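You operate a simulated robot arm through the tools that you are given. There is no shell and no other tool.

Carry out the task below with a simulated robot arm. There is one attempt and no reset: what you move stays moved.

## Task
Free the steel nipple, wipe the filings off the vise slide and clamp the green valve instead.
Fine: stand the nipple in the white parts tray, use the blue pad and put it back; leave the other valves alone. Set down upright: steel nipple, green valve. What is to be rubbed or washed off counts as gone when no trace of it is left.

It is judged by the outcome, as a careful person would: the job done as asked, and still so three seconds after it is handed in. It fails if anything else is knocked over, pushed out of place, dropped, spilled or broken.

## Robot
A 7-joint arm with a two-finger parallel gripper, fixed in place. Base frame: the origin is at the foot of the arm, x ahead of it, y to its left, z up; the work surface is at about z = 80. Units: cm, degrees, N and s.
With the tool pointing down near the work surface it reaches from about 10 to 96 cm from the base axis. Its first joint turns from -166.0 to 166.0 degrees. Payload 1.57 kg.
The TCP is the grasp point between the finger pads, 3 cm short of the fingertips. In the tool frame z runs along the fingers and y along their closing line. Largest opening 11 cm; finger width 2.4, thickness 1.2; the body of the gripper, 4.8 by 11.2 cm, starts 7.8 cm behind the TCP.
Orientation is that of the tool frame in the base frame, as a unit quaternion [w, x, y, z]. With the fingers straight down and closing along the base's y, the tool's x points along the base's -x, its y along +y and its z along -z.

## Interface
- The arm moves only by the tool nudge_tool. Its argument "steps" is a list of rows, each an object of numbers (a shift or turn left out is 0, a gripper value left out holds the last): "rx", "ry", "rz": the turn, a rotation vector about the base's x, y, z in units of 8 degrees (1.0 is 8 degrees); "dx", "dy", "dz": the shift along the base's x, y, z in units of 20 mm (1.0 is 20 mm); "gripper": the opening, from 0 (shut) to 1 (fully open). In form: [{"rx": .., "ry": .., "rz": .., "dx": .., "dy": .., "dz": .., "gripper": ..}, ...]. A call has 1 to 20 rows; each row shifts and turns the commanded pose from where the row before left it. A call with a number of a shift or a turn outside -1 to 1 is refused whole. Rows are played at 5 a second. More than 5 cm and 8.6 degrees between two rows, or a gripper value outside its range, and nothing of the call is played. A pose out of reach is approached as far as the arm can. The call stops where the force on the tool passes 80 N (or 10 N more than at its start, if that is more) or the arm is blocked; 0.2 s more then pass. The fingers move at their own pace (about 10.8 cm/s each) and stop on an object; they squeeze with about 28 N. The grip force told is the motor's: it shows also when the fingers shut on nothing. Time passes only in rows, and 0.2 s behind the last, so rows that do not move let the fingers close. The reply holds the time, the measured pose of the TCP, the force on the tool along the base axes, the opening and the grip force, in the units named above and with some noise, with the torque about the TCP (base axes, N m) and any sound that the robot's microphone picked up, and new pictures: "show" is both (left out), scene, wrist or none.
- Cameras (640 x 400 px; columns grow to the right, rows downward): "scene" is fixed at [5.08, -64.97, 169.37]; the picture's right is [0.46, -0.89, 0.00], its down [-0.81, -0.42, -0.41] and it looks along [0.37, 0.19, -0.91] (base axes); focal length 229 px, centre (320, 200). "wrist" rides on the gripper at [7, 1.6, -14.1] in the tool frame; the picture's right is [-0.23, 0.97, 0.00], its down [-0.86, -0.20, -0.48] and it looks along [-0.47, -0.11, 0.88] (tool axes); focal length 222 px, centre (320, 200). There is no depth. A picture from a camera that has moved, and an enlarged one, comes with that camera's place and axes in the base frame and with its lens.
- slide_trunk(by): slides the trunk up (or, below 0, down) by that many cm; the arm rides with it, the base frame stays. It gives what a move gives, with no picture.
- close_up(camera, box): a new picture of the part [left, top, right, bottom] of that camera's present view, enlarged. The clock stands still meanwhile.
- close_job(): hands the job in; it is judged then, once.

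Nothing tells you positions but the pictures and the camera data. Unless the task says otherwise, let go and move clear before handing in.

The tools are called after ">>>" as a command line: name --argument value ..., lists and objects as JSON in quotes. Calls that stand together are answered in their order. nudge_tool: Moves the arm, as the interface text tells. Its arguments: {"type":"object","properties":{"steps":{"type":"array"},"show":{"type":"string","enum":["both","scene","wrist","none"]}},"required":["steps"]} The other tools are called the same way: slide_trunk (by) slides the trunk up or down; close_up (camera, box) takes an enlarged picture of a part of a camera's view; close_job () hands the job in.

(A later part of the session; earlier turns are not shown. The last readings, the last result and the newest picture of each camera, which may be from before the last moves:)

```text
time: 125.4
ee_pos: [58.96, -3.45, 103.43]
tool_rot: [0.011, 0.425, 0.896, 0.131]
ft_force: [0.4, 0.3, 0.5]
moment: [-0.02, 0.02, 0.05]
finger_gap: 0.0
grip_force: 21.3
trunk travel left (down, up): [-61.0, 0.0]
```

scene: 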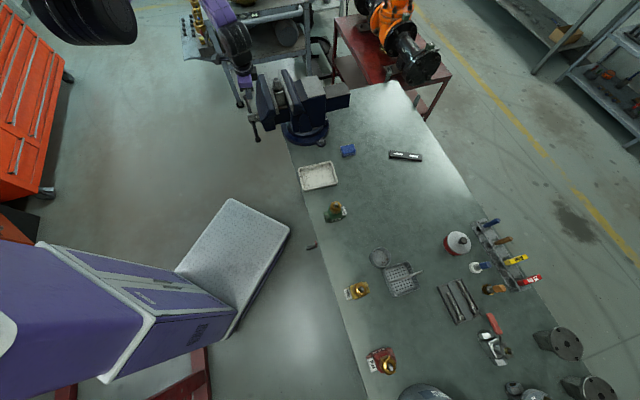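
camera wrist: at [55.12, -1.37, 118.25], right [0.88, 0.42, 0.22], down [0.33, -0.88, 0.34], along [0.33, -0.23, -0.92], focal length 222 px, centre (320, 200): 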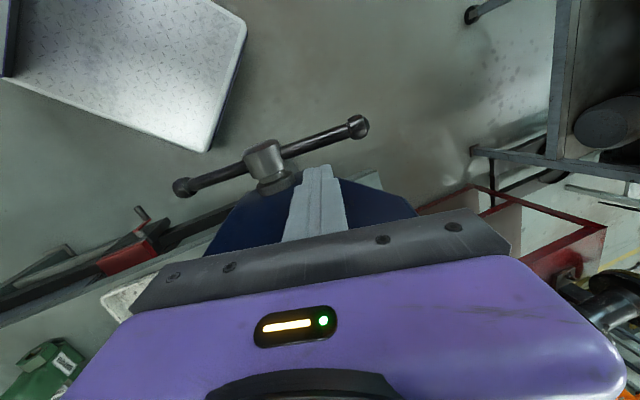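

>>> nudge_tool --steps '[{"dz": -0.5}, {"dz": -0.5}, {"dz": -0.5}, {"dz": -0.5}, {"dz": -0.5}, {"dz": -0.4}, {}]'

>>> close_up --camera "wrist" --box '[160, 80, 440, 240]'

>>> close_up --camera "scene" --box '[200, 40, 312, 150]'

```text
time: 127.0
ee_pos: [59.05, -3.35, 97.7]
tool_rot: [0.011, 0.424, 0.896, 0.13]
ft_force: [2.1, 1.3, 3.4]
moment: [0.08, -0.06, -0.01]
finger_gap: 0.0
grip_force: 20.7
trunk travel left (down, up): [-61.0, 0.0]
camera wrist: at [53.91, -0.09, 112.38], right [0.88, 0.42, 0.22], down [0.33, -0.88, 0.34], along [0.33, -0.23, -0.92], focal length 222 px, centre (320, 200)
```

scene: 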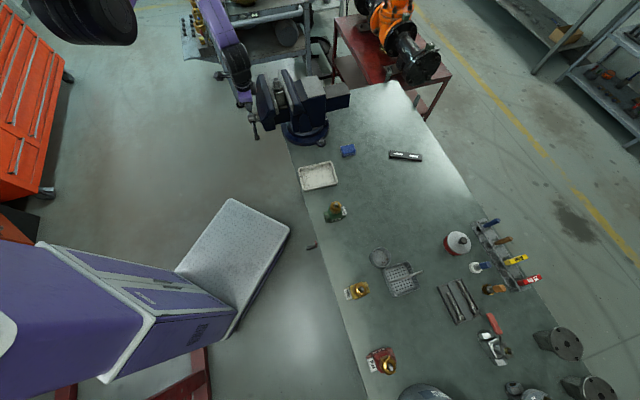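
wrist: 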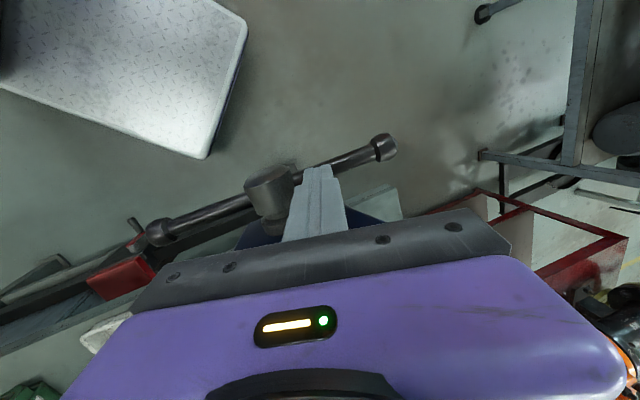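

```text
2.29 times, centred on (300, 160) of wrist
camera zoom: at [53.91, -0.09, 112.38], right [0.88, 0.42, 0.22], down [0.33, -0.88, 0.34], along [0.33, -0.23, -0.92], focal length 508 px, centre (366, 291)
```

zoom: 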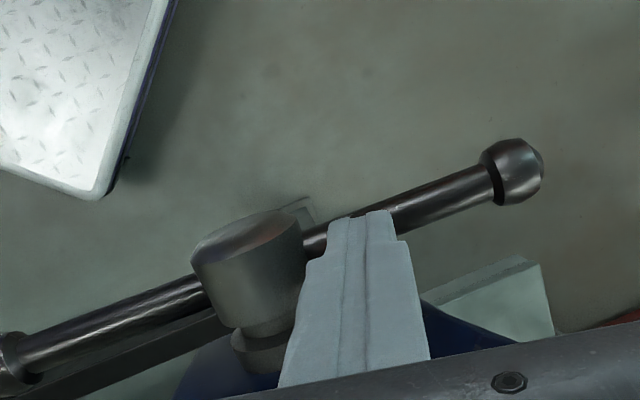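

```text
3.64 times, centred on (256, 95) of scene
camera zoom: at [5.08, -64.97, 169.37], right [0.46, -0.89, 0.0], down [-0.81, -0.42, -0.41], along [0.37, 0.19, -0.91], focal length 834 px, centre (553, 582)
```

zoom: 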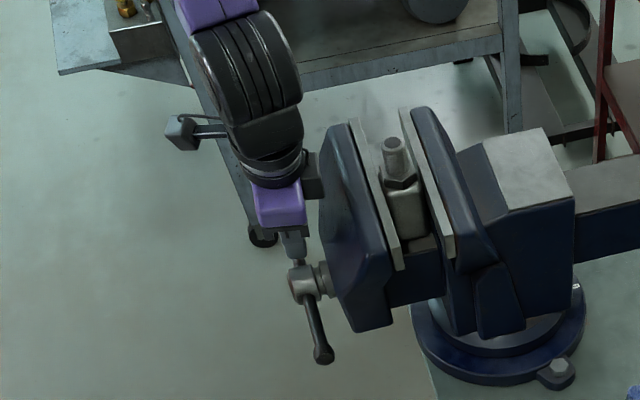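

>>> nudge_tool --steps '[{"dz": -0.3}, {"dz": -0.3}, {"dz": -0.3}, {}]' --show "none"

>>> close_up --camera "wrist" --box '[160, 80, 440, 240]'

```text
time: 128.0
ee_pos: [59.0, -3.53, 95.87]
tool_rot: [0.012, 0.424, 0.896, 0.13]
ft_force: [0.2, 0.0, 0.3]
moment: [-0.01, 0.01, -0.01]
finger_gap: 0.0
grip_force: 20.9
trunk travel left (down, up): [-61.0, 0.0]
```

```text
2.29 times, centred on (300, 160) of wrist
camera zoom: at [53.89, -0.18, 110.58], right [0.88, 0.42, 0.21], down [0.33, -0.88, 0.34], along [0.33, -0.23, -0.92], focal length 508 px, centre (366, 291)
```

zoom: 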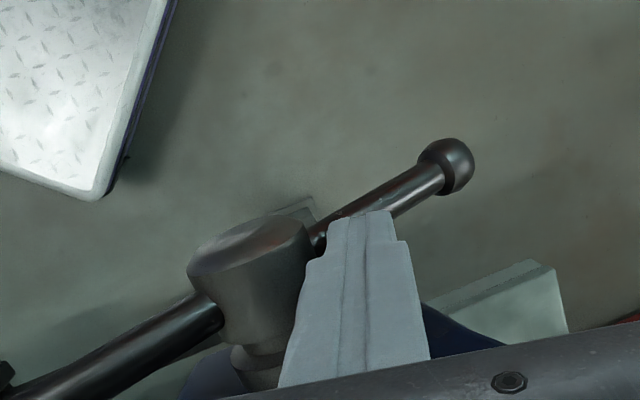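

>>> nudge_tool --steps '[{"dz": -0.3, "dx": -0.05, "dy": -0.05}, {"dz": -0.3, "dx": -0.05, "dy": -0.05}, {"dz": -0.2, "dx": -0.05, "dy": -0.05}, {}]' --show "none"

>>> close_up --camera "wrist" --box '[120, 80, 440, 280]'

>>> close_up --camera "scene" --box '[200, 40, 312, 150]'

```text
time: 129.0
ee_pos: [58.95, -3.4, 94.55]
tool_rot: [0.014, 0.423, 0.896, 0.134]
ft_force: [15.5, 22.1, 61.1]
moment: [-1.55, 1.1, 0.12]
finger_gap: 0.0
grip_force: 21.1
trunk travel left (down, up): [-61.0, 0.0]
```

```text
2.00 times, centred on (280, 180) of wrist
camera zoom: at [53.78, -0.27, 109.24], right [0.88, 0.42, 0.22], down [0.33, -0.88, 0.34], along [0.34, -0.22, -0.91], focal length 444 px, centre (400, 240)
```

zoom: 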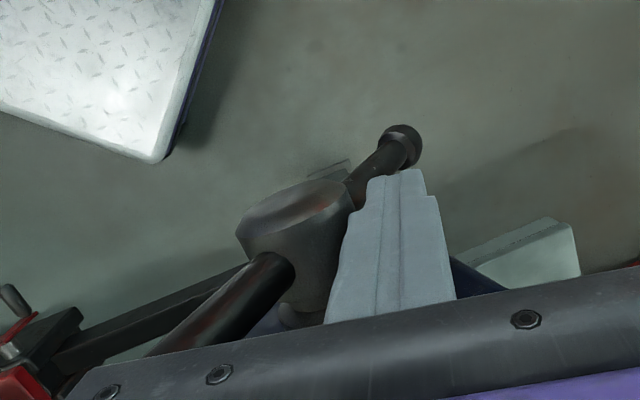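

```text
3.64 times, centred on (256, 95) of scene
camera zoom: at [5.08, -64.97, 169.37], right [0.46, -0.89, 0.0], down [-0.81, -0.42, -0.41], along [0.37, 0.19, -0.91], focal length 834 px, centre (553, 582)
```

zoom: 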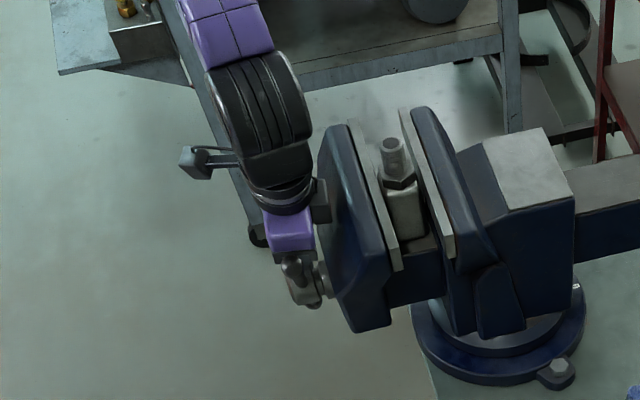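

The bar has swung past 130°; its other end has come up on the left and touches the underside of the hand. I lift straight up to clear it.

>>> nudge_tool --steps '[{"dz": 0.6}, {"dz": 0.8}, {"dz": 0.8}, {"dz": 0.8}, {"dz": 0.8}, {"dz": 0.8}, {}]'

>>> close_up --camera "wrist" --box '[160, 80, 440, 280]'

>>> close_up --camera "scene" --box '[200, 40, 312, 150]'

```text
time: 130.6
ee_pos: [58.63, -3.59, 103.6]
tool_rot: [0.011, 0.424, 0.896, 0.129]
ft_force: [-0.8, -0.5, 0.2]
moment: [-0.01, 0.0, 0.02]
finger_gap: 0.0
grip_force: 21.4
trunk travel left (down, up): [-61.0, 0.0]
camera wrist: at [53.6, -0.43, 118.28], right [0.88, 0.42, 0.21], down [0.33, -0.88, 0.34], along [0.33, -0.23, -0.92], focal length 222 px, centre (320, 200)
```

scene: 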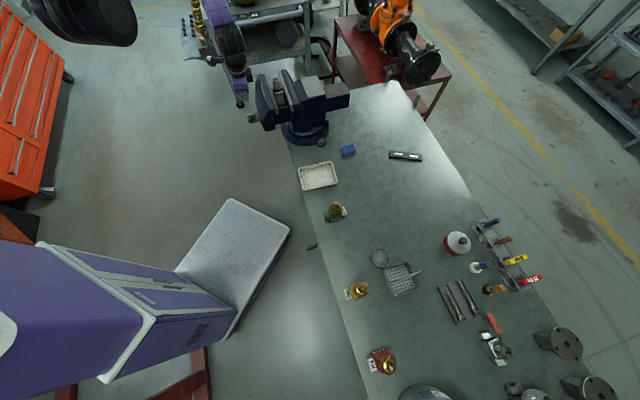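
wrist: 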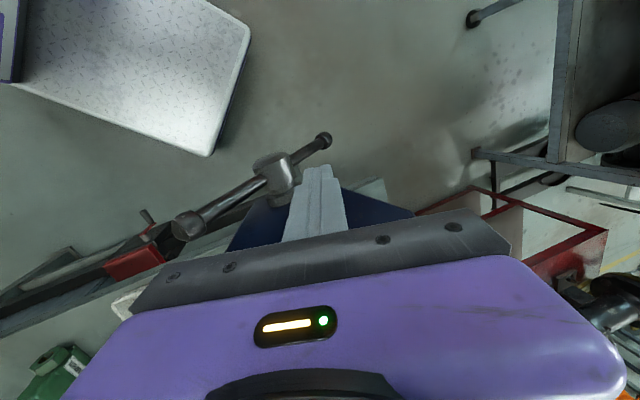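

```text
2.00 times, centred on (300, 180) of wrist
camera zoom: at [53.6, -0.43, 118.28], right [0.88, 0.42, 0.21], down [0.33, -0.88, 0.34], along [0.33, -0.23, -0.92], focal length 444 px, centre (360, 240)
```

zoom: 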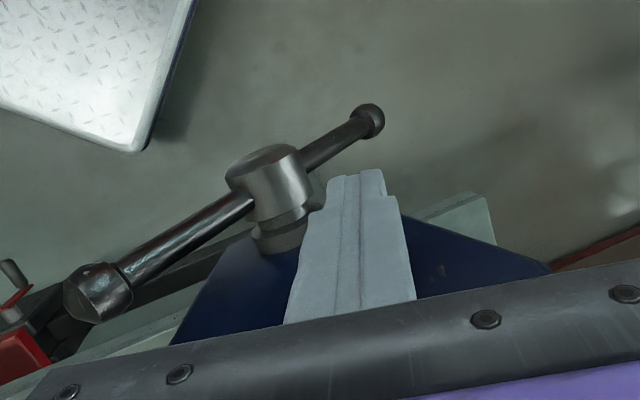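

```text
3.64 times, centred on (256, 95) of scene
camera zoom: at [5.08, -64.97, 169.37], right [0.46, -0.89, 0.0], down [-0.81, -0.42, -0.41], along [0.37, 0.19, -0.91], focal length 834 px, centre (553, 582)
```

zoom: 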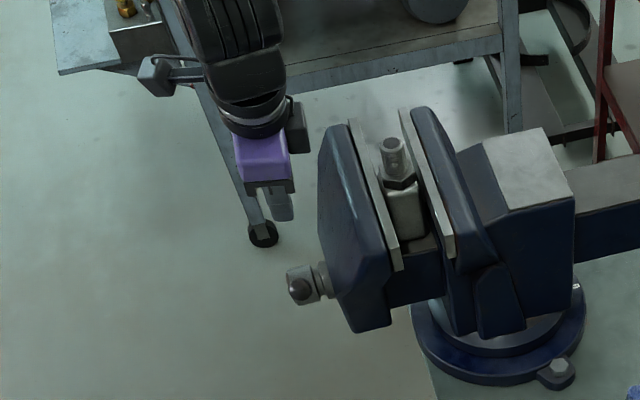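

The bar now points to about 134°/-46°, so the other end is up on the near side. I rise, lean the hand back over the vise, and go around to that end's outer side.

>>> nudge_tool --steps '[{"dz": 0.8, "rx": 0.055, "ry": 0.695}, {"dz": 0.8, "rx": 0.055, "ry": 0.695}, {"dz": 0.8, "rx": 0.055, "ry": 0.695}, {"dz": 0.8, "rx": 0.055, "ry": 0.695}, {"dx": -0.5, "dy": -0.5}, {"dx": -0.5, "dy": -0.5}, {}]' --show "none"

```text
time: 132.2
ee_pos: [56.63, -5.68, 109.98]
tool_rot: [-0.169, 0.441, 0.879, 0.059]
ft_force: [-0.5, -0.1, -0.4]
moment: [0.01, 0.01, 0.05]
finger_gap: 0.01
grip_force: 20.8
trunk travel left (down, up): [-61.0, 0.0]
```

>>> nudge_tool --steps '[{"dx": -0.67, "dy": -0.67, "rz": 0.3}, {"dx": -0.67, "dy": -0.67, "rz": 0.3}, {"dx": -0.67, "dy": -0.67, "rz": 0.3}, {"dx": -0.67, "dy": -0.67}, {"dx": -0.67, "dy": -0.67}, {"dx": -0.67, "dy": -0.67}, {}]'

>>> close_up --camera "scene" --box '[200, 40, 312, 150]'

```text
time: 133.8
ee_pos: [48.44, -13.75, 109.88]
tool_rot: [-0.172, 0.385, 0.905, 0.048]
ft_force: [-0.4, 0.2, 0.0]
moment: [-0.01, 0.0, 0.0]
finger_gap: 0.01
grip_force: 21.3
trunk travel left (down, up): [-61.0, 0.0]
camera wrist: at [49.1, -10.9, 125.52], right [0.84, 0.53, -0.12], down [0.54, -0.83, 0.16], along [-0.02, -0.2, -0.98], focal length 222 px, centre (320, 200)
```

scene: 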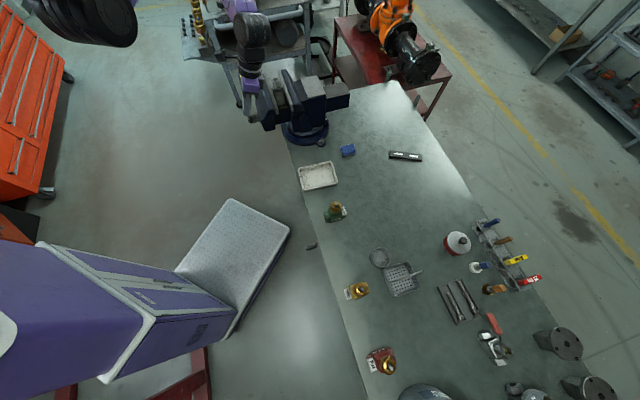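
wrist: 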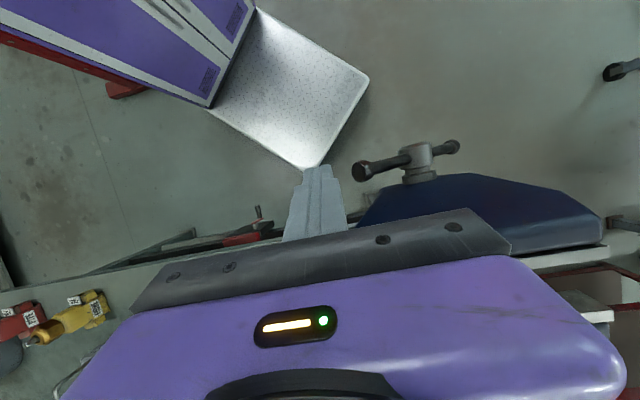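

```text
3.64 times, centred on (256, 95) of scene
camera zoom: at [5.08, -64.97, 169.37], right [0.46, -0.89, 0.0], down [-0.81, -0.42, -0.41], along [0.37, 0.19, -0.91], focal length 834 px, centre (553, 582)
```

zoom: 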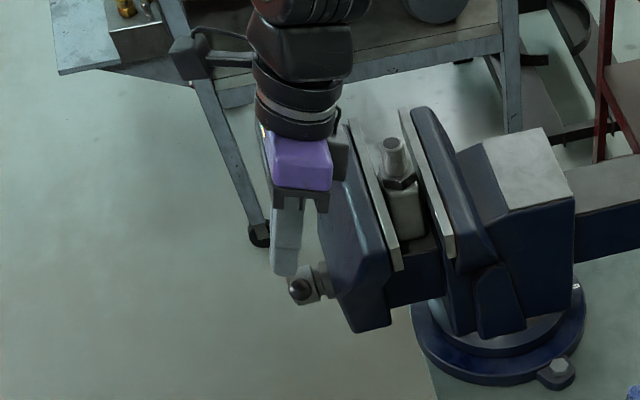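

>>> nudge_tool --steps '[{"dz": -0.8}, {"dz": -0.8}, {"dz": -0.8}, {"dz": -0.8}, {}]' --show "none"

>>> nudge_tool --steps '[{"dx": 0.4, "dy": 0.4}, {"dx": 0.4, "dy": 0.4}, {"dx": 0.4, "dy": 0.4}, {"dx": 0.4, "dy": 0.4}, {}]'

>>> close_up --camera "scene" --box '[200, 40, 312, 150]'

```text
time: 135.0
ee_pos: [48.61, -13.74, 103.46]
tool_rot: [-0.172, 0.386, 0.905, 0.048]
ft_force: [0.2, 0.5, 0.1]
moment: [0.0, 0.02, -0.02]
finger_gap: 0.01
grip_force: 21.2
trunk travel left (down, up): [-61.0, 0.0]
```

```text
time: 135.9
ee_pos: [50.19, -12.18, 103.94]
tool_rot: [-0.176, 0.39, 0.903, 0.03]
ft_force: [-11.2, -12.4, 16.9]
moment: [-0.24, 0.28, 0.05]
finger_gap: 0.02
grip_force: 21.0
trunk travel left (down, up): [-61.0, 0.0]
stopped in row 4: the force on the tool passed its limit at 90 N (the readings are from after the stop); the commanded pose is now the measured one
camera wrist: at [51.04, -8.84, 119.47], right [0.84, 0.52, -0.16], down [0.54, -0.82, 0.17], along [-0.04, -0.23, -0.97], focal length 222 px, centre (320, 200)
```

scene: 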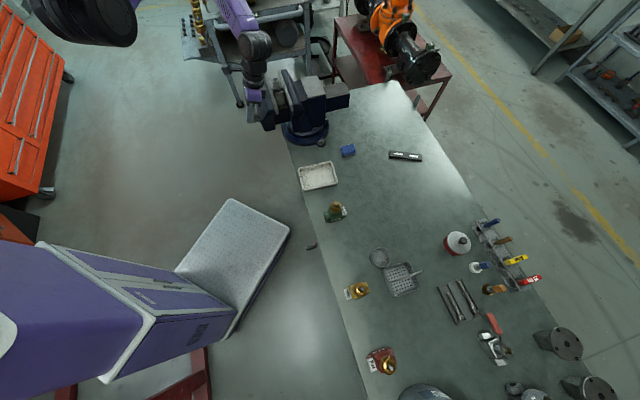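
wrist: 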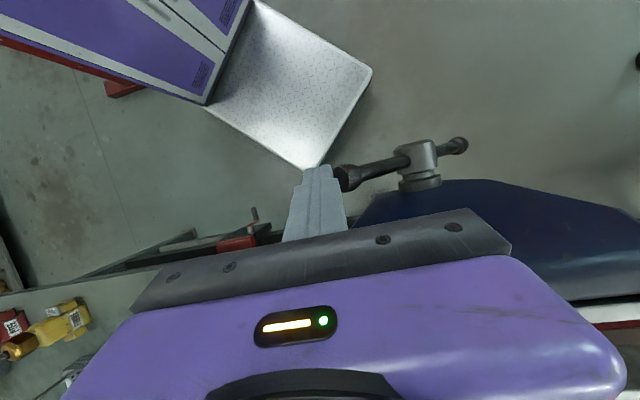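

```text
3.64 times, centred on (256, 95) of scene
camera zoom: at [5.08, -64.97, 169.37], right [0.46, -0.89, 0.0], down [-0.81, -0.42, -0.41], along [0.37, 0.19, -0.91], focal length 834 px, centre (553, 582)
```

zoom: 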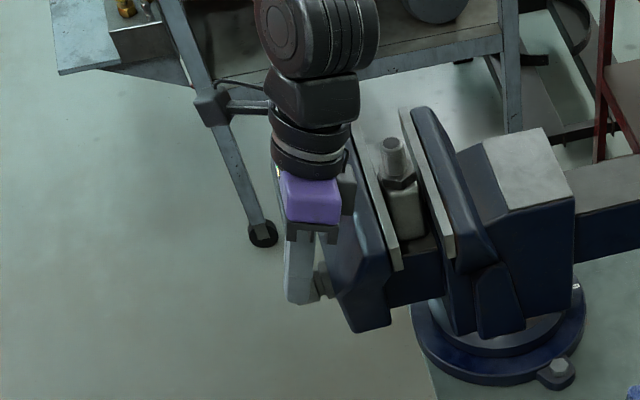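

The fingertip met the ball from above-left, so it wedges. I back off, lower 3 cm, and push from directly beside it.

>>> nudge_tool --steps '[{"dx": -0.4, "dy": -0.4, "dz": 0.1}, {"dx": -0.5, "dy": -0.5}, {"dz": -0.5}, {"dz": -0.5}, {"dz": -0.5}, {"dz": -0.4}, {}]'

>>> close_up --camera "wrist" --box '[260, 80, 500, 220]'

>>> close_up --camera "scene" --box '[230, 80, 290, 150]'

```text
time: 137.5
ee_pos: [48.57, -13.7, 100.17]
tool_rot: [-0.176, 0.389, 0.904, 0.035]
ft_force: [-0.6, -0.4, 0.2]
moment: [-0.01, 0.0, -0.01]
finger_gap: 0.0
grip_force: 20.9
trunk travel left (down, up): [-61.0, 0.0]
camera wrist: at [49.41, -10.47, 115.8], right [0.84, 0.52, -0.15], down [0.54, -0.83, 0.17], along [-0.04, -0.22, -0.97], focal length 222 px, centre (320, 200)
```

scene: 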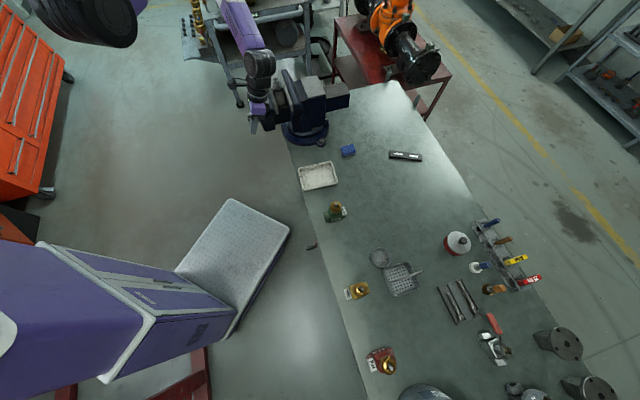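
wrist: 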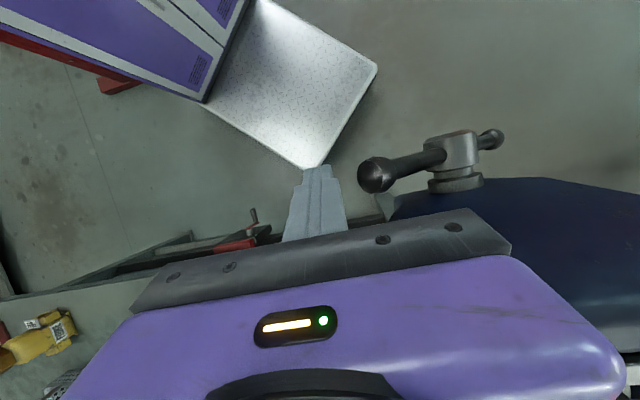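

```text
2.67 times, centred on (380, 150) of wrist
camera zoom: at [49.41, -10.47, 115.8], right [0.84, 0.52, -0.15], down [0.54, -0.83, 0.17], along [-0.04, -0.22, -0.97], focal length 592 px, centre (160, 333)
```

zoom: 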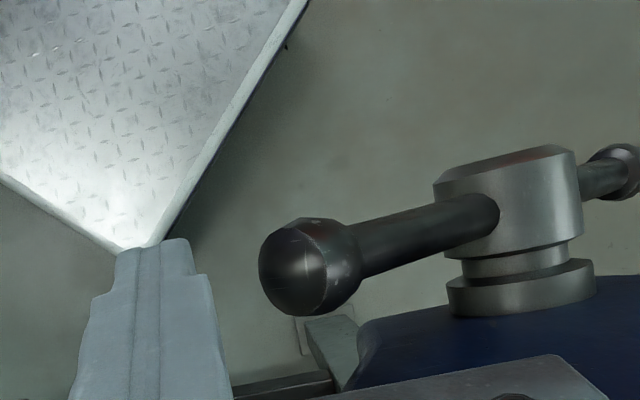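

```text
5.71 times, centred on (260, 115) of scene
camera zoom: at [5.08, -64.97, 169.37], right [0.46, -0.89, 0.0], down [-0.81, -0.42, -0.41], along [0.37, 0.19, -0.91], focal length 1311 px, centre (663, 686)
```

zoom: 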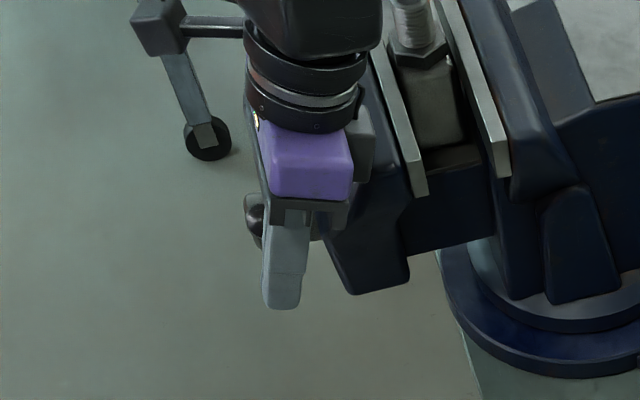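

>>> nudge_tool --steps '[{"dx": 0.3, "dy": 0.3}, {"dx": 0.3, "dy": 0.3}, {"dx": 0.3, "dy": 0.3}, {"dx": 0.3, "dy": 0.3}, {}]' --show "none"

>>> close_up --camera "wrist" --box '[260, 80, 500, 220]'

```text
time: 138.5
ee_pos: [49.91, -12.48, 100.67]
tool_rot: [-0.181, 0.392, 0.902, 0.02]
ft_force: [-11.0, -14.6, 18.6]
moment: [0.35, -0.24, 0.03]
finger_gap: 0.0
grip_force: 21.1
trunk travel left (down, up): [-61.0, 0.0]
stopped in row 4: the force on the tool passed its limit at 90 N (the readings are from after the stop); the commanded pose is now the measured one
```

```text
2.67 times, centred on (380, 150) of wrist
camera zoom: at [51.01, -8.82, 116.09], right [0.84, 0.51, -0.18], down [0.54, -0.82, 0.18], along [-0.06, -0.25, -0.97], focal length 592 px, centre (160, 333)
```

zoom: 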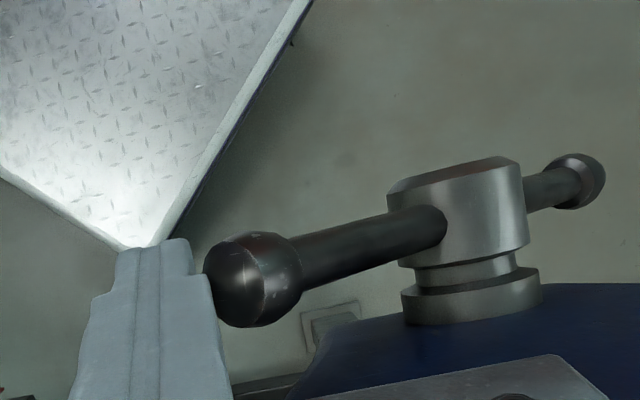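

The ball jams by friction because I pushed only sideways. I'll push along its arc (outward and up together).

>>> nudge_tool --steps '[{"dx": 0.2, "dy": 0.2, "dz": 0.22}, {"dx": 0.2, "dy": 0.2, "dz": 0.22}, {"dx": 0.22, "dy": 0.22, "dz": 0.18}, {"dx": 0.22, "dy": 0.22, "dz": 0.18}, {}]' --show "none"

>>> close_up --camera "wrist" --box '[260, 80, 500, 220]'

```text
time: 139.7
ee_pos: [51.35, -10.69, 102.33]
tool_rot: [-0.179, 0.392, 0.902, 0.021]
ft_force: [-24.2, -25.1, 59.0]
moment: [0.87, -0.73, 0.06]
finger_gap: 0.02
grip_force: 21.1
trunk travel left (down, up): [-61.0, 0.0]
```

```text
2.67 times, centred on (380, 150) of wrist
camera zoom: at [52.63, -7.15, 117.83], right [0.84, 0.51, -0.18], down [0.54, -0.82, 0.18], along [-0.06, -0.24, -0.97], focal length 592 px, centre (160, 333)
```

zoom: 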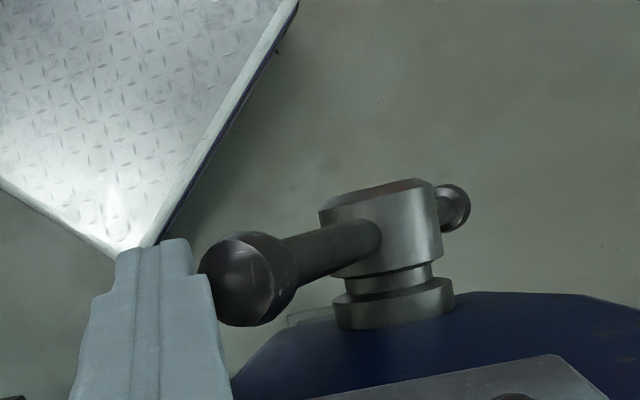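

The handle turns (now about -26°). I ease upward a little to relieve the vertical load and continue along the arc over the top.

>>> nudge_tool --steps '[{"dz": 0.25}, {"dx": 0.22, "dy": 0.22, "dz": 0.16}, {"dx": 0.23, "dy": 0.23, "dz": 0.13}, {"dx": 0.24, "dy": 0.24, "dz": 0.1}, {}]' --show "none"

>>> close_up --camera "wrist" --box '[260, 80, 500, 220]'

```text
time: 140.9
ee_pos: [53.36, -9.02, 103.42]
tool_rot: [-0.179, 0.391, 0.903, 0.025]
ft_force: [-7.9, -6.3, 34.0]
moment: [0.39, -0.4, 0.01]
finger_gap: 0.02
grip_force: 21.5
trunk travel left (down, up): [-61.0, 0.0]
```

```text
2.67 times, centred on (380, 150) of wrist
camera zoom: at [54.26, -5.53, 118.92], right [0.84, 0.52, -0.17], down [0.54, -0.82, 0.17], along [-0.05, -0.24, -0.97], focal length 592 px, centre (160, 333)
```

zoom: 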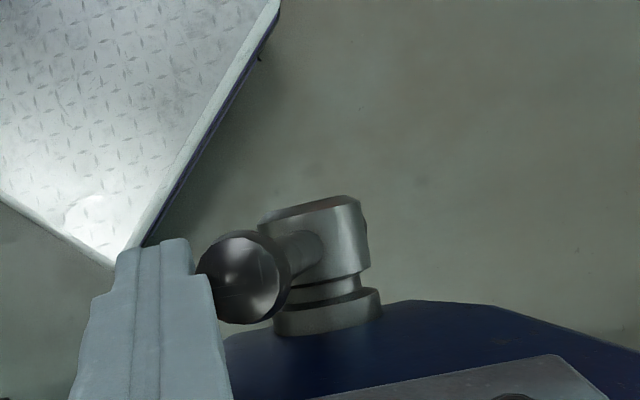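

>>> nudge_tool --steps '[{"dz": 0.25}, {"dx": 0.25, "dy": 0.25, "dz": 0.05}, {"dx": 0.25, "dy": 0.25}, {"dx": 0.25, "dy": 0.25, "dz": -0.02}, {"dx": 0.25, "dy": 0.25, "dz": -0.05}, {}]' --show "none"

>>> close_up --camera "wrist" --box '[220, 80, 460, 220]'

>>> close_up --camera "scene" --box '[200, 40, 312, 150]'

```text
time: 142.3
ee_pos: [55.38, -6.99, 103.98]
tool_rot: [-0.179, 0.392, 0.902, 0.024]
ft_force: [0.0, -3.3, 21.8]
moment: [0.22, -0.21, -0.03]
finger_gap: 0.0
grip_force: 21.0
trunk travel left (down, up): [-61.0, 0.0]
```

```text
2.67 times, centred on (340, 150) of wrist
camera zoom: at [56.27, -3.57, 119.38], right [0.84, 0.52, -0.17], down [0.54, -0.82, 0.18], along [-0.05, -0.24, -0.97], focal length 592 px, centre (267, 333)
```

zoom: 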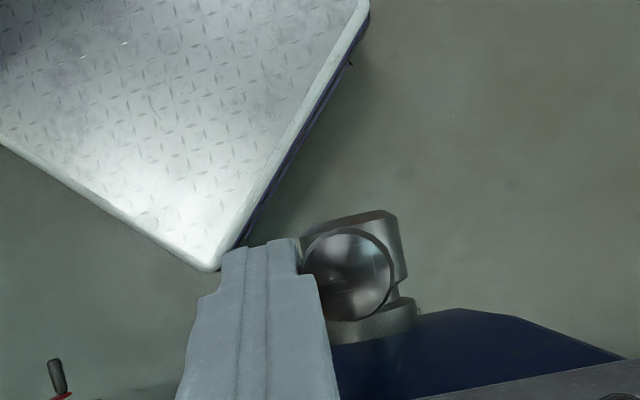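

```text
3.64 times, centred on (256, 95) of scene
camera zoom: at [5.08, -64.97, 169.37], right [0.46, -0.89, 0.0], down [-0.81, -0.42, -0.41], along [0.37, 0.19, -0.91], focal length 834 px, centre (553, 582)
```

zoom: 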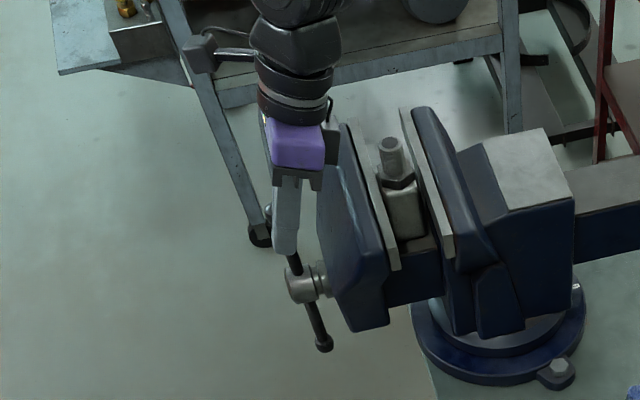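

The bar is now about vertical. I keep pushing over the top and down the far side.

>>> nudge_tool --steps '[{"dx": 0.4, "dy": 0.4, "dz": -0.03}, {"dx": 0.4, "dy": 0.4, "dz": -0.08}, {"dx": 0.4, "dy": 0.4, "dz": -0.14}, {"dx": 0.4, "dy": 0.4, "dz": -0.2}, {"dx": 0.36, "dy": 0.36, "dz": -0.27}, {"dx": 0.31, "dy": 0.31, "dz": -0.34}, {"dx": 0.27, "dy": 0.27, "dz": -0.4}, {}]' --show "none"

>>> close_up --camera "wrist" --box '[200, 80, 440, 220]'

```text
time: 144.1
ee_pos: [60.38, -1.96, 101.01]
tool_rot: [-0.179, 0.392, 0.902, 0.025]
ft_force: [-0.2, -0.2, 1.4]
moment: [-0.03, -0.02, -0.01]
finger_gap: 0.0
grip_force: 21.2
trunk travel left (down, up): [-61.0, 0.0]
```

```text
2.67 times, centred on (320, 150) of wrist
camera zoom: at [61.48, 1.54, 116.39], right [0.84, 0.52, -0.17], down [0.54, -0.82, 0.18], along [-0.05, -0.24, -0.97], focal length 592 px, centre (320, 333)
```

zoom: 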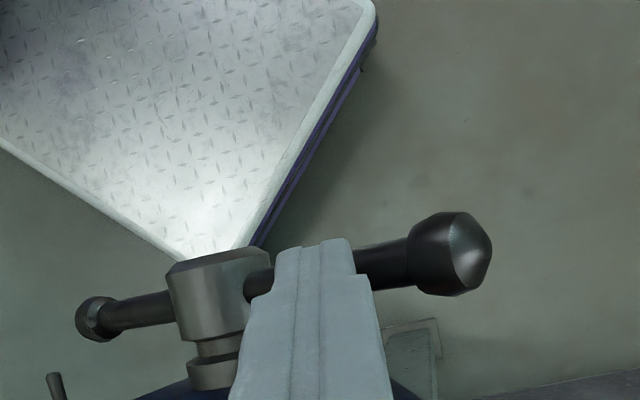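

>>> nudge_tool --steps '[{"dz": 0.6}, {"dz": 0.6, "rx": -0.055, "ry": -0.695}, {"dx": -0.3, "dy": -0.19, "rx": -0.055, "ry": -0.695}, {"dx": -0.3, "dy": -0.19, "rx": -0.055, "ry": -0.695}, {"dx": -0.3, "dy": -0.18, "rx": -0.055, "ry": -0.695}, {}]' --show "none"

>>> close_up --camera "wrist" --box '[160, 80, 440, 240]'

```text
time: 145.5
ee_pos: [58.49, -3.18, 103.39]
tool_rot: [0.005, 0.383, 0.92, 0.085]
ft_force: [0.5, 0.5, 0.2]
moment: [0.0, 0.02, -0.01]
finger_gap: 0.0
grip_force: 20.9
trunk travel left (down, up): [-61.0, 0.0]
```

```text
2.29 times, centred on (300, 160) of wrist
camera zoom: at [53.66, 0.8, 117.93], right [0.85, 0.51, 0.14], down [0.43, -0.81, 0.39], along [0.32, -0.27, -0.91], focal length 508 px, centre (366, 291)
```

zoom: 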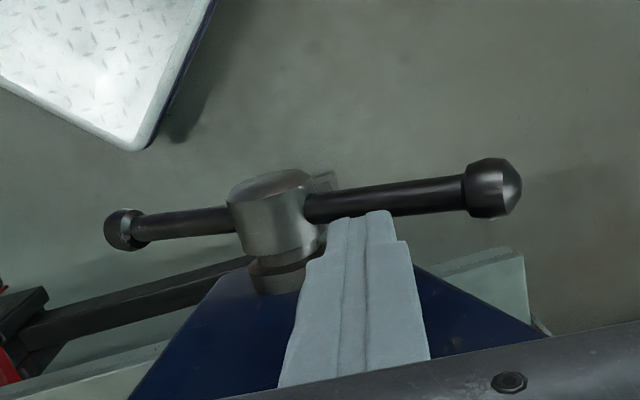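

>>> nudge_tool --steps '[{"dz": -0.5}, {"dz": -0.5}, {"dz": -0.5}, {"dz": -0.5}, {"dz": -0.5}, {"dz": -0.5}, {"dz": -0.4}, {}]' --show "none"

>>> close_up --camera "wrist" --box '[160, 80, 440, 240]'

```text
time: 147.3
ee_pos: [58.43, -3.16, 96.51]
tool_rot: [0.004, 0.383, 0.92, 0.085]
ft_force: [2.1, 3.1, 2.2]
moment: [0.09, -0.09, -0.01]
finger_gap: 0.0
grip_force: 21.1
trunk travel left (down, up): [-61.0, 0.0]
```

```text
2.29 times, centred on (300, 160) of wrist
camera zoom: at [53.63, 0.84, 111.16], right [0.85, 0.51, 0.14], down [0.43, -0.81, 0.39], along [0.32, -0.27, -0.91], focal length 508 px, centre (366, 291)
```

zoom: 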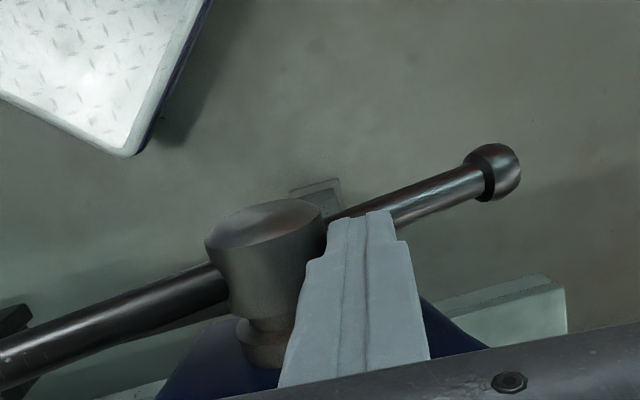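

>>> nudge_tool --steps '[{"dz": -0.25}, {"dz": 0.5}, {"dz": 0.8}, {"dz": 0.8}, {"dz": 0.8}, {"dz": 0.8}, {"dz": 0.8}, {"dz": 0.8}, {"dz": 0.8}, {}]' --show "none"

>>> close_up --camera "wrist" --box '[160, 80, 440, 280]'

>>> close_up --camera "scene" --box '[232, 60, 312, 140]'

```text
time: 149.5
ee_pos: [58.42, -3.13, 108.23]
tool_rot: [0.004, 0.382, 0.92, 0.085]
ft_force: [0.1, 1.1, 0.2]
moment: [0.01, 0.0, 0.03]
finger_gap: 0.0
grip_force: 21.8
trunk travel left (down, up): [-61.0, 0.0]
```

```text
2.00 times, centred on (300, 180) of wrist
camera zoom: at [53.67, 0.82, 122.88], right [0.84, 0.52, 0.14], down [0.43, -0.81, 0.39], along [0.32, -0.27, -0.91], focal length 444 px, centre (360, 240)
```

zoom: 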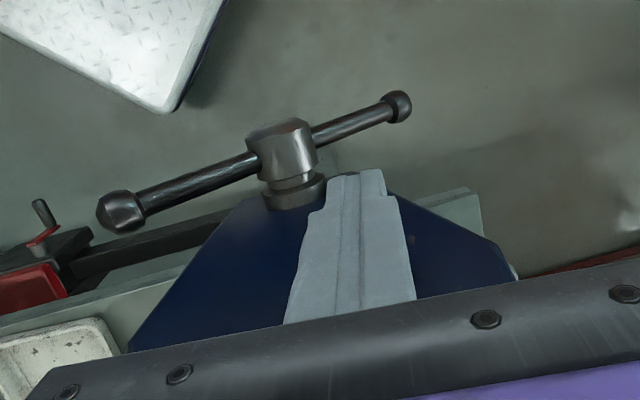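

```text
5.00 times, centred on (272, 100) of scene
camera zoom: at [5.08, -64.97, 169.37], right [0.46, -0.89, 0.0], down [-0.81, -0.42, -0.41], along [0.37, 0.19, -0.91], focal length 1147 px, centre (560, 700)
```

zoom: 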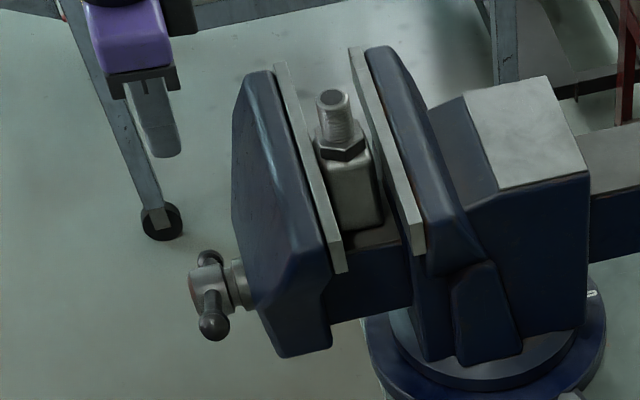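

The nipple now stands loose with a visible gap to the jaws (opened about 7 mm). Next I take it out: rise, move above it, make the hand vertical and open the fingers.

>>> nudge_tool --steps '[{"dz": 0.9}, {"dz": 0.9}, {"dz": 0.9}, {"dz": 0.9}, {"dz": 0.9}, {"dz": 0.9}, {"dz": 0.9}, {"dx": 0.6, "dy": -0.95, "rx": -0.2, "ry": 0.1}, {"dx": 0.6, "dy": -0.95, "rx": -0.2, "ry": 0.1}, {"dx": 0.6, "dy": -0.95, "rx": -0.2, "ry": 0.1}, {"dx": 0.6, "dy": -0.95, "rx": -0.2, "ry": 0.1}, {"dx": 0.7, "dy": -1, "rx": -0.2, "ry": 0.1}, {"dx": 0.7, "dy": -1, "rx": -0.1, "ry": 0.03}, {"gripper": 1}, {}]'

>>> close_up --camera "wrist" --box '[220, 60, 420, 200]'

```text
time: 150.6
ee_pos: [57.91, -8.53, 114.88]
tool_rot: [-0.001, 0.461, 0.885, 0.07]
ft_force: [-0.3, 0.1, 0.1]
moment: [-0.03, -0.02, 0.04]
finger_gap: 0.0
grip_force: 21.5
out of reach, approached as far as the arm can: row 2, 3, 4
trunk travel left (down, up): [-61.0, 0.0]
stopped in row 5: the arm was blocked; the commanded pose is now the measured one
camera wrist: at [54.19, -3.71, 129.44], right [0.92, 0.37, 0.1], down [0.3, -0.87, 0.39], along [0.24, -0.33, -0.91], focal length 222 px, centre (320, 200)
```

scene: 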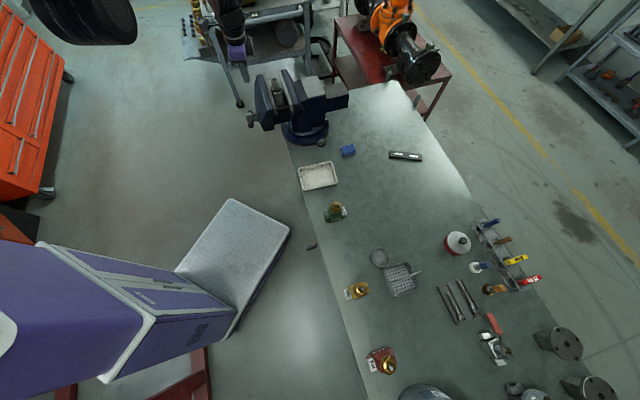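
wrist: 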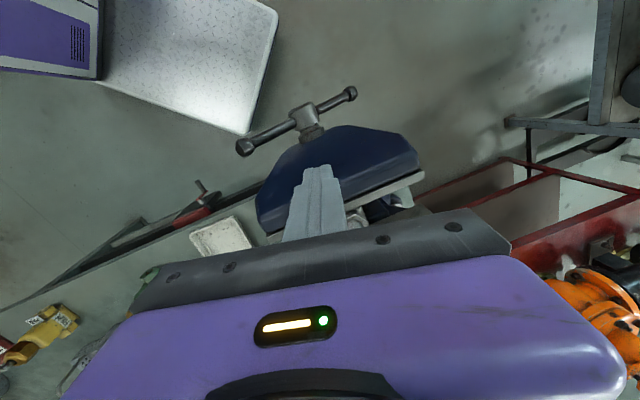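

```text
2.86 times, centred on (320, 130) of wrist
camera zoom: at [54.19, -3.71, 129.44], right [0.92, 0.37, 0.1], down [0.3, -0.87, 0.39], along [0.24, -0.33, -0.91], focal length 635 px, centre (320, 400)
```

zoom: 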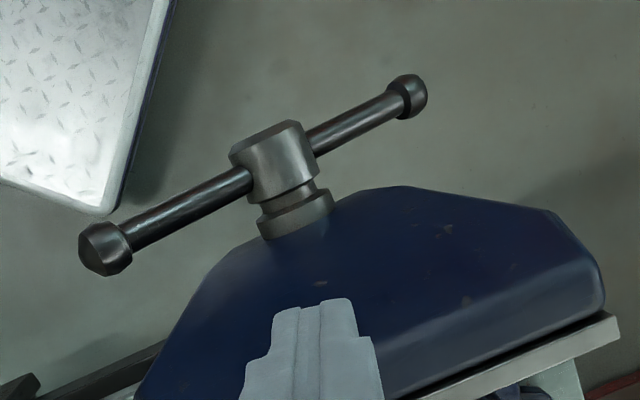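

>>> nudge_tool --steps '[{"dx": 0.6, "dy": -0.5}, {"dx": 0.6, "dy": -0.5}, {"dx": 0.6, "dy": -0.5}, {"dx": 0.6, "dy": -0.5, "dz": 0.5}, {"dx": 0.6, "dy": -0.5, "dz": 0.5}, {"dx": 0.6, "dy": -0.5, "dz": 0.5}, {"dx": 0.45, "dy": -0.2, "dz": 0.5}, {"gripper": 1}, {}]'

>>> close_up --camera "wrist" --box '[220, 60, 420, 200]'

```text
time: 152.6
ee_pos: [66.16, -14.73, 118.86]
tool_rot: [0.001, 0.457, 0.886, 0.074]
ft_force: [-0.2, -0.4, 0.4]
moment: [-0.01, 0.01, -0.02]
finger_gap: 10.99
grip_force: 0.2
trunk travel left (down, up): [-61.0, 0.0]
camera wrist: at [62.43, -9.9, 133.55], right [0.92, 0.37, 0.11], down [0.3, -0.87, 0.39], along [0.24, -0.33, -0.91], focal length 222 px, centre (320, 200)
```

scene: 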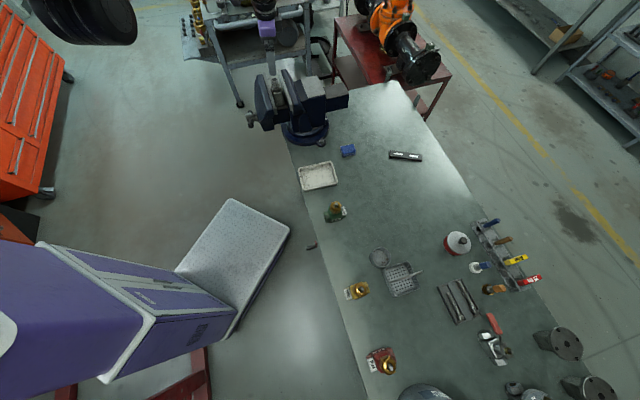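
wrist: 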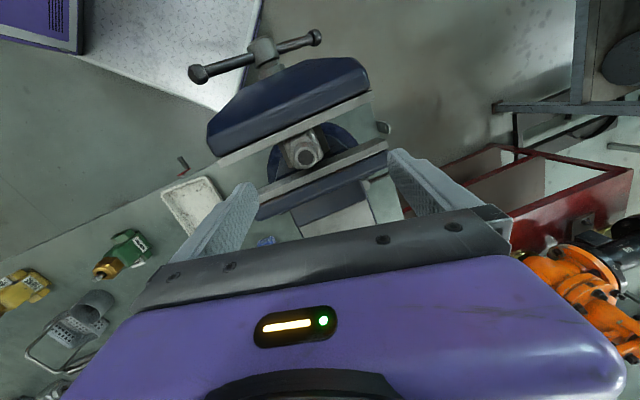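

```text
2.86 times, centred on (320, 130) of wrist
camera zoom: at [62.43, -9.9, 133.55], right [0.92, 0.37, 0.11], down [0.3, -0.87, 0.39], along [0.24, -0.33, -0.91], focal length 635 px, centre (320, 400)
```

zoom: 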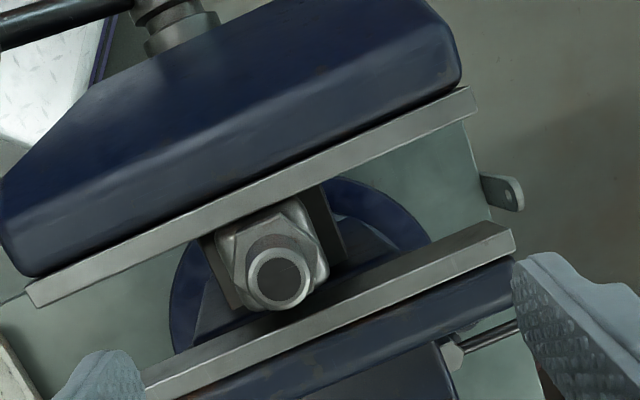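

>>> nudge_tool --steps '[{"rx": -0.47, "ry": 0.25, "rz": 0.58}, {"rx": -0.47, "ry": 0.25, "rz": 0.58}, {}]'

>>> close_up --camera "wrist" --box '[220, 60, 420, 200]'

>>> close_up --camera "scene" --box '[256, 60, 320, 120]'

```text
time: 153.4
ee_pos: [66.25, -14.72, 118.83]
tool_rot: [-0.006, 0.384, 0.923, -0.001]
ft_force: [-0.9, -0.4, -0.4]
moment: [0.02, 0.01, 0.02]
finger_gap: 10.99
grip_force: 0.2
trunk travel left (down, up): [-61.0, 0.0]
camera wrist: at [62.56, -8.58, 133.13], right [0.85, 0.52, -0.01], down [0.47, -0.75, 0.47], along [0.24, -0.4, -0.88], focal length 222 px, centre (320, 200)
```

scene: 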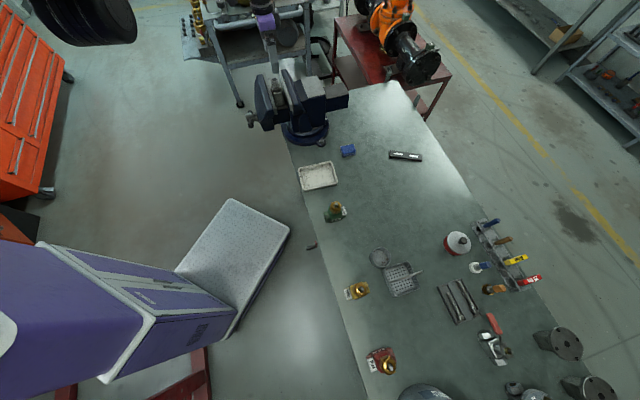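
wrist: 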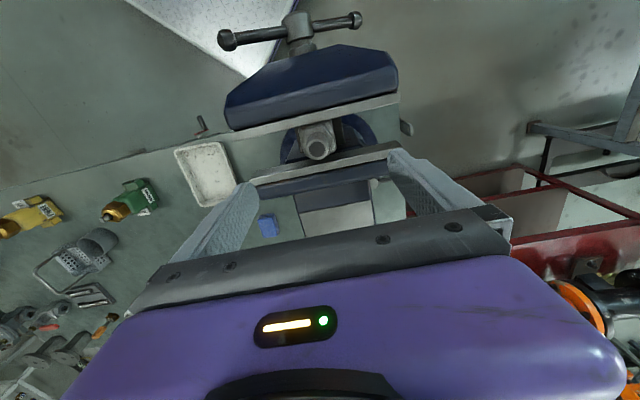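

```text
2.86 times, centred on (320, 130) of wrist
camera zoom: at [62.56, -8.58, 133.13], right [0.85, 0.52, -0.01], down [0.47, -0.75, 0.47], along [0.24, -0.4, -0.88], focal length 635 px, centre (320, 400)
```

zoom: 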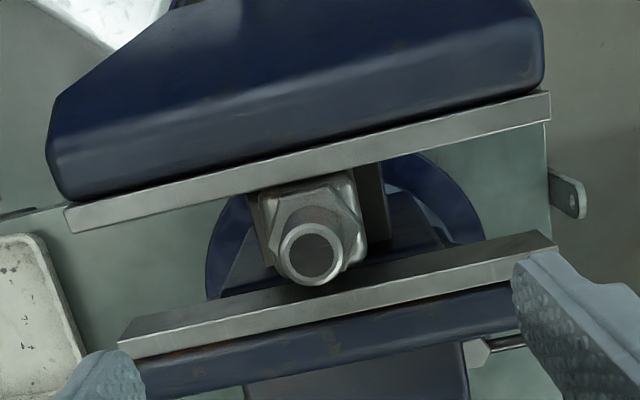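

```text
6.67 times, centred on (288, 90) of scene
camera zoom: at [5.08, -64.97, 169.37], right [0.46, -0.89, 0.0], down [-0.81, -0.42, -0.41], along [0.37, 0.19, -0.91], focal length 1529 px, centre (533, 933)
```

zoom: 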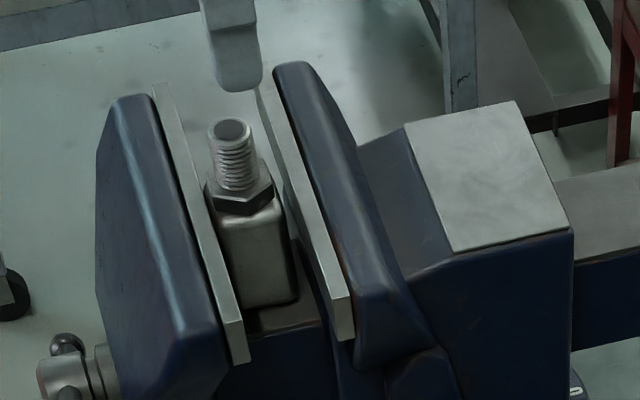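

>>> nudge_tool --steps '[{"dx": -0.37, "dy": 0.165}, {"dz": -0.8}, {"dz": -0.8}, {"dz": -0.8}, {"dz": -0.8}, {"dz": -0.8}, {}]'

>>> close_up --camera "wrist" --box '[200, 80, 440, 230]'

>>> close_up --camera "scene" --box '[256, 60, 320, 120]'

```text
time: 155.0
ee_pos: [65.29, -14.51, 110.97]
tool_rot: [-0.005, 0.385, 0.923, 0.0]
ft_force: [0.6, 0.3, -0.5]
moment: [-0.01, 0.04, 0.05]
finger_gap: 11.01
grip_force: 0.1
trunk travel left (down, up): [-61.0, 0.0]
camera wrist: at [61.81, -8.31, 125.13], right [0.85, 0.52, -0.01], down [0.47, -0.75, 0.47], along [0.24, -0.4, -0.88], focal length 222 px, centre (320, 200)
```

scene: 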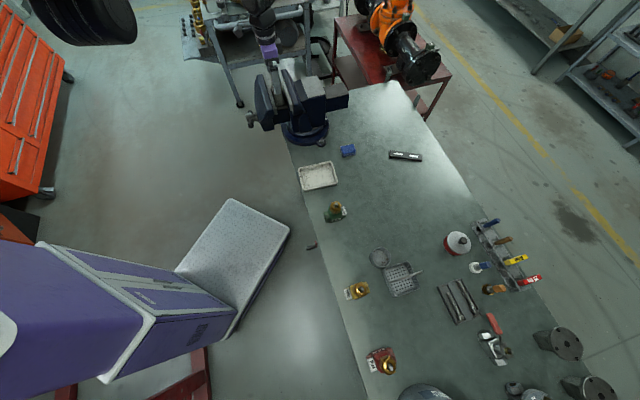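
wrist: 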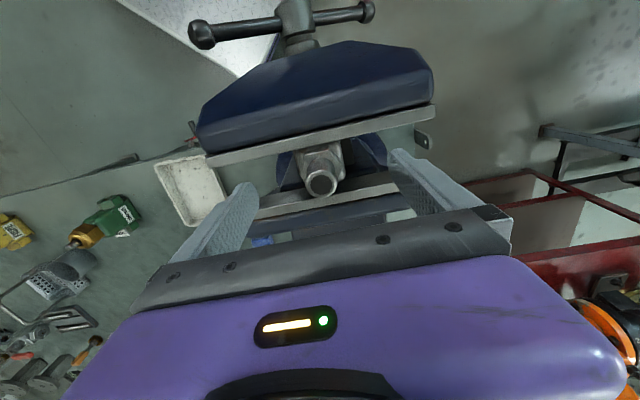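

```text
2.67 times, centred on (320, 155) of wrist
camera zoom: at [61.81, -8.31, 125.13], right [0.85, 0.52, -0.01], down [0.47, -0.75, 0.47], along [0.24, -0.4, -0.88], focal length 592 px, centre (320, 320)
```

zoom: 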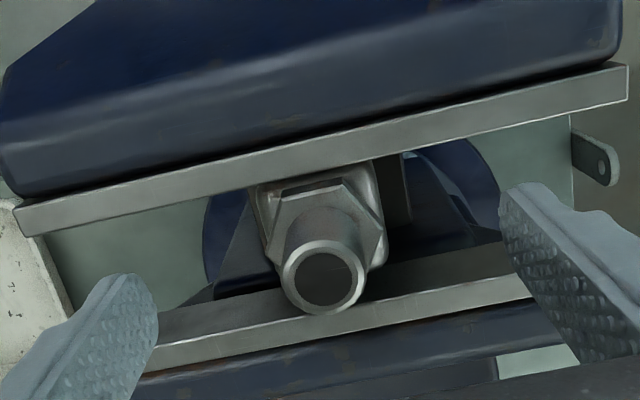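

```text
6.67 times, centred on (288, 90) of scene
camera zoom: at [5.08, -64.97, 169.37], right [0.46, -0.89, 0.0], down [-0.81, -0.42, -0.41], along [0.37, 0.19, -0.91], focal length 1529 px, centre (533, 933)
```

zoom: 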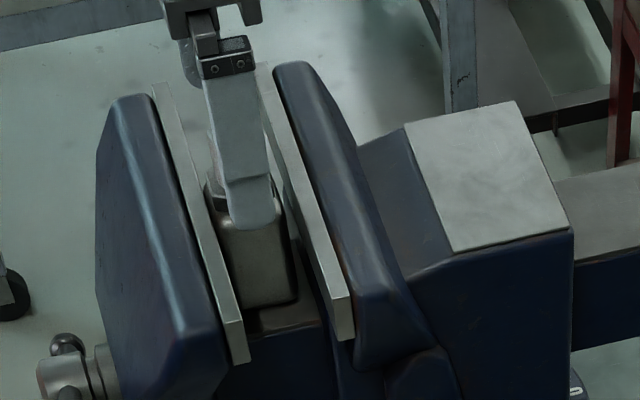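

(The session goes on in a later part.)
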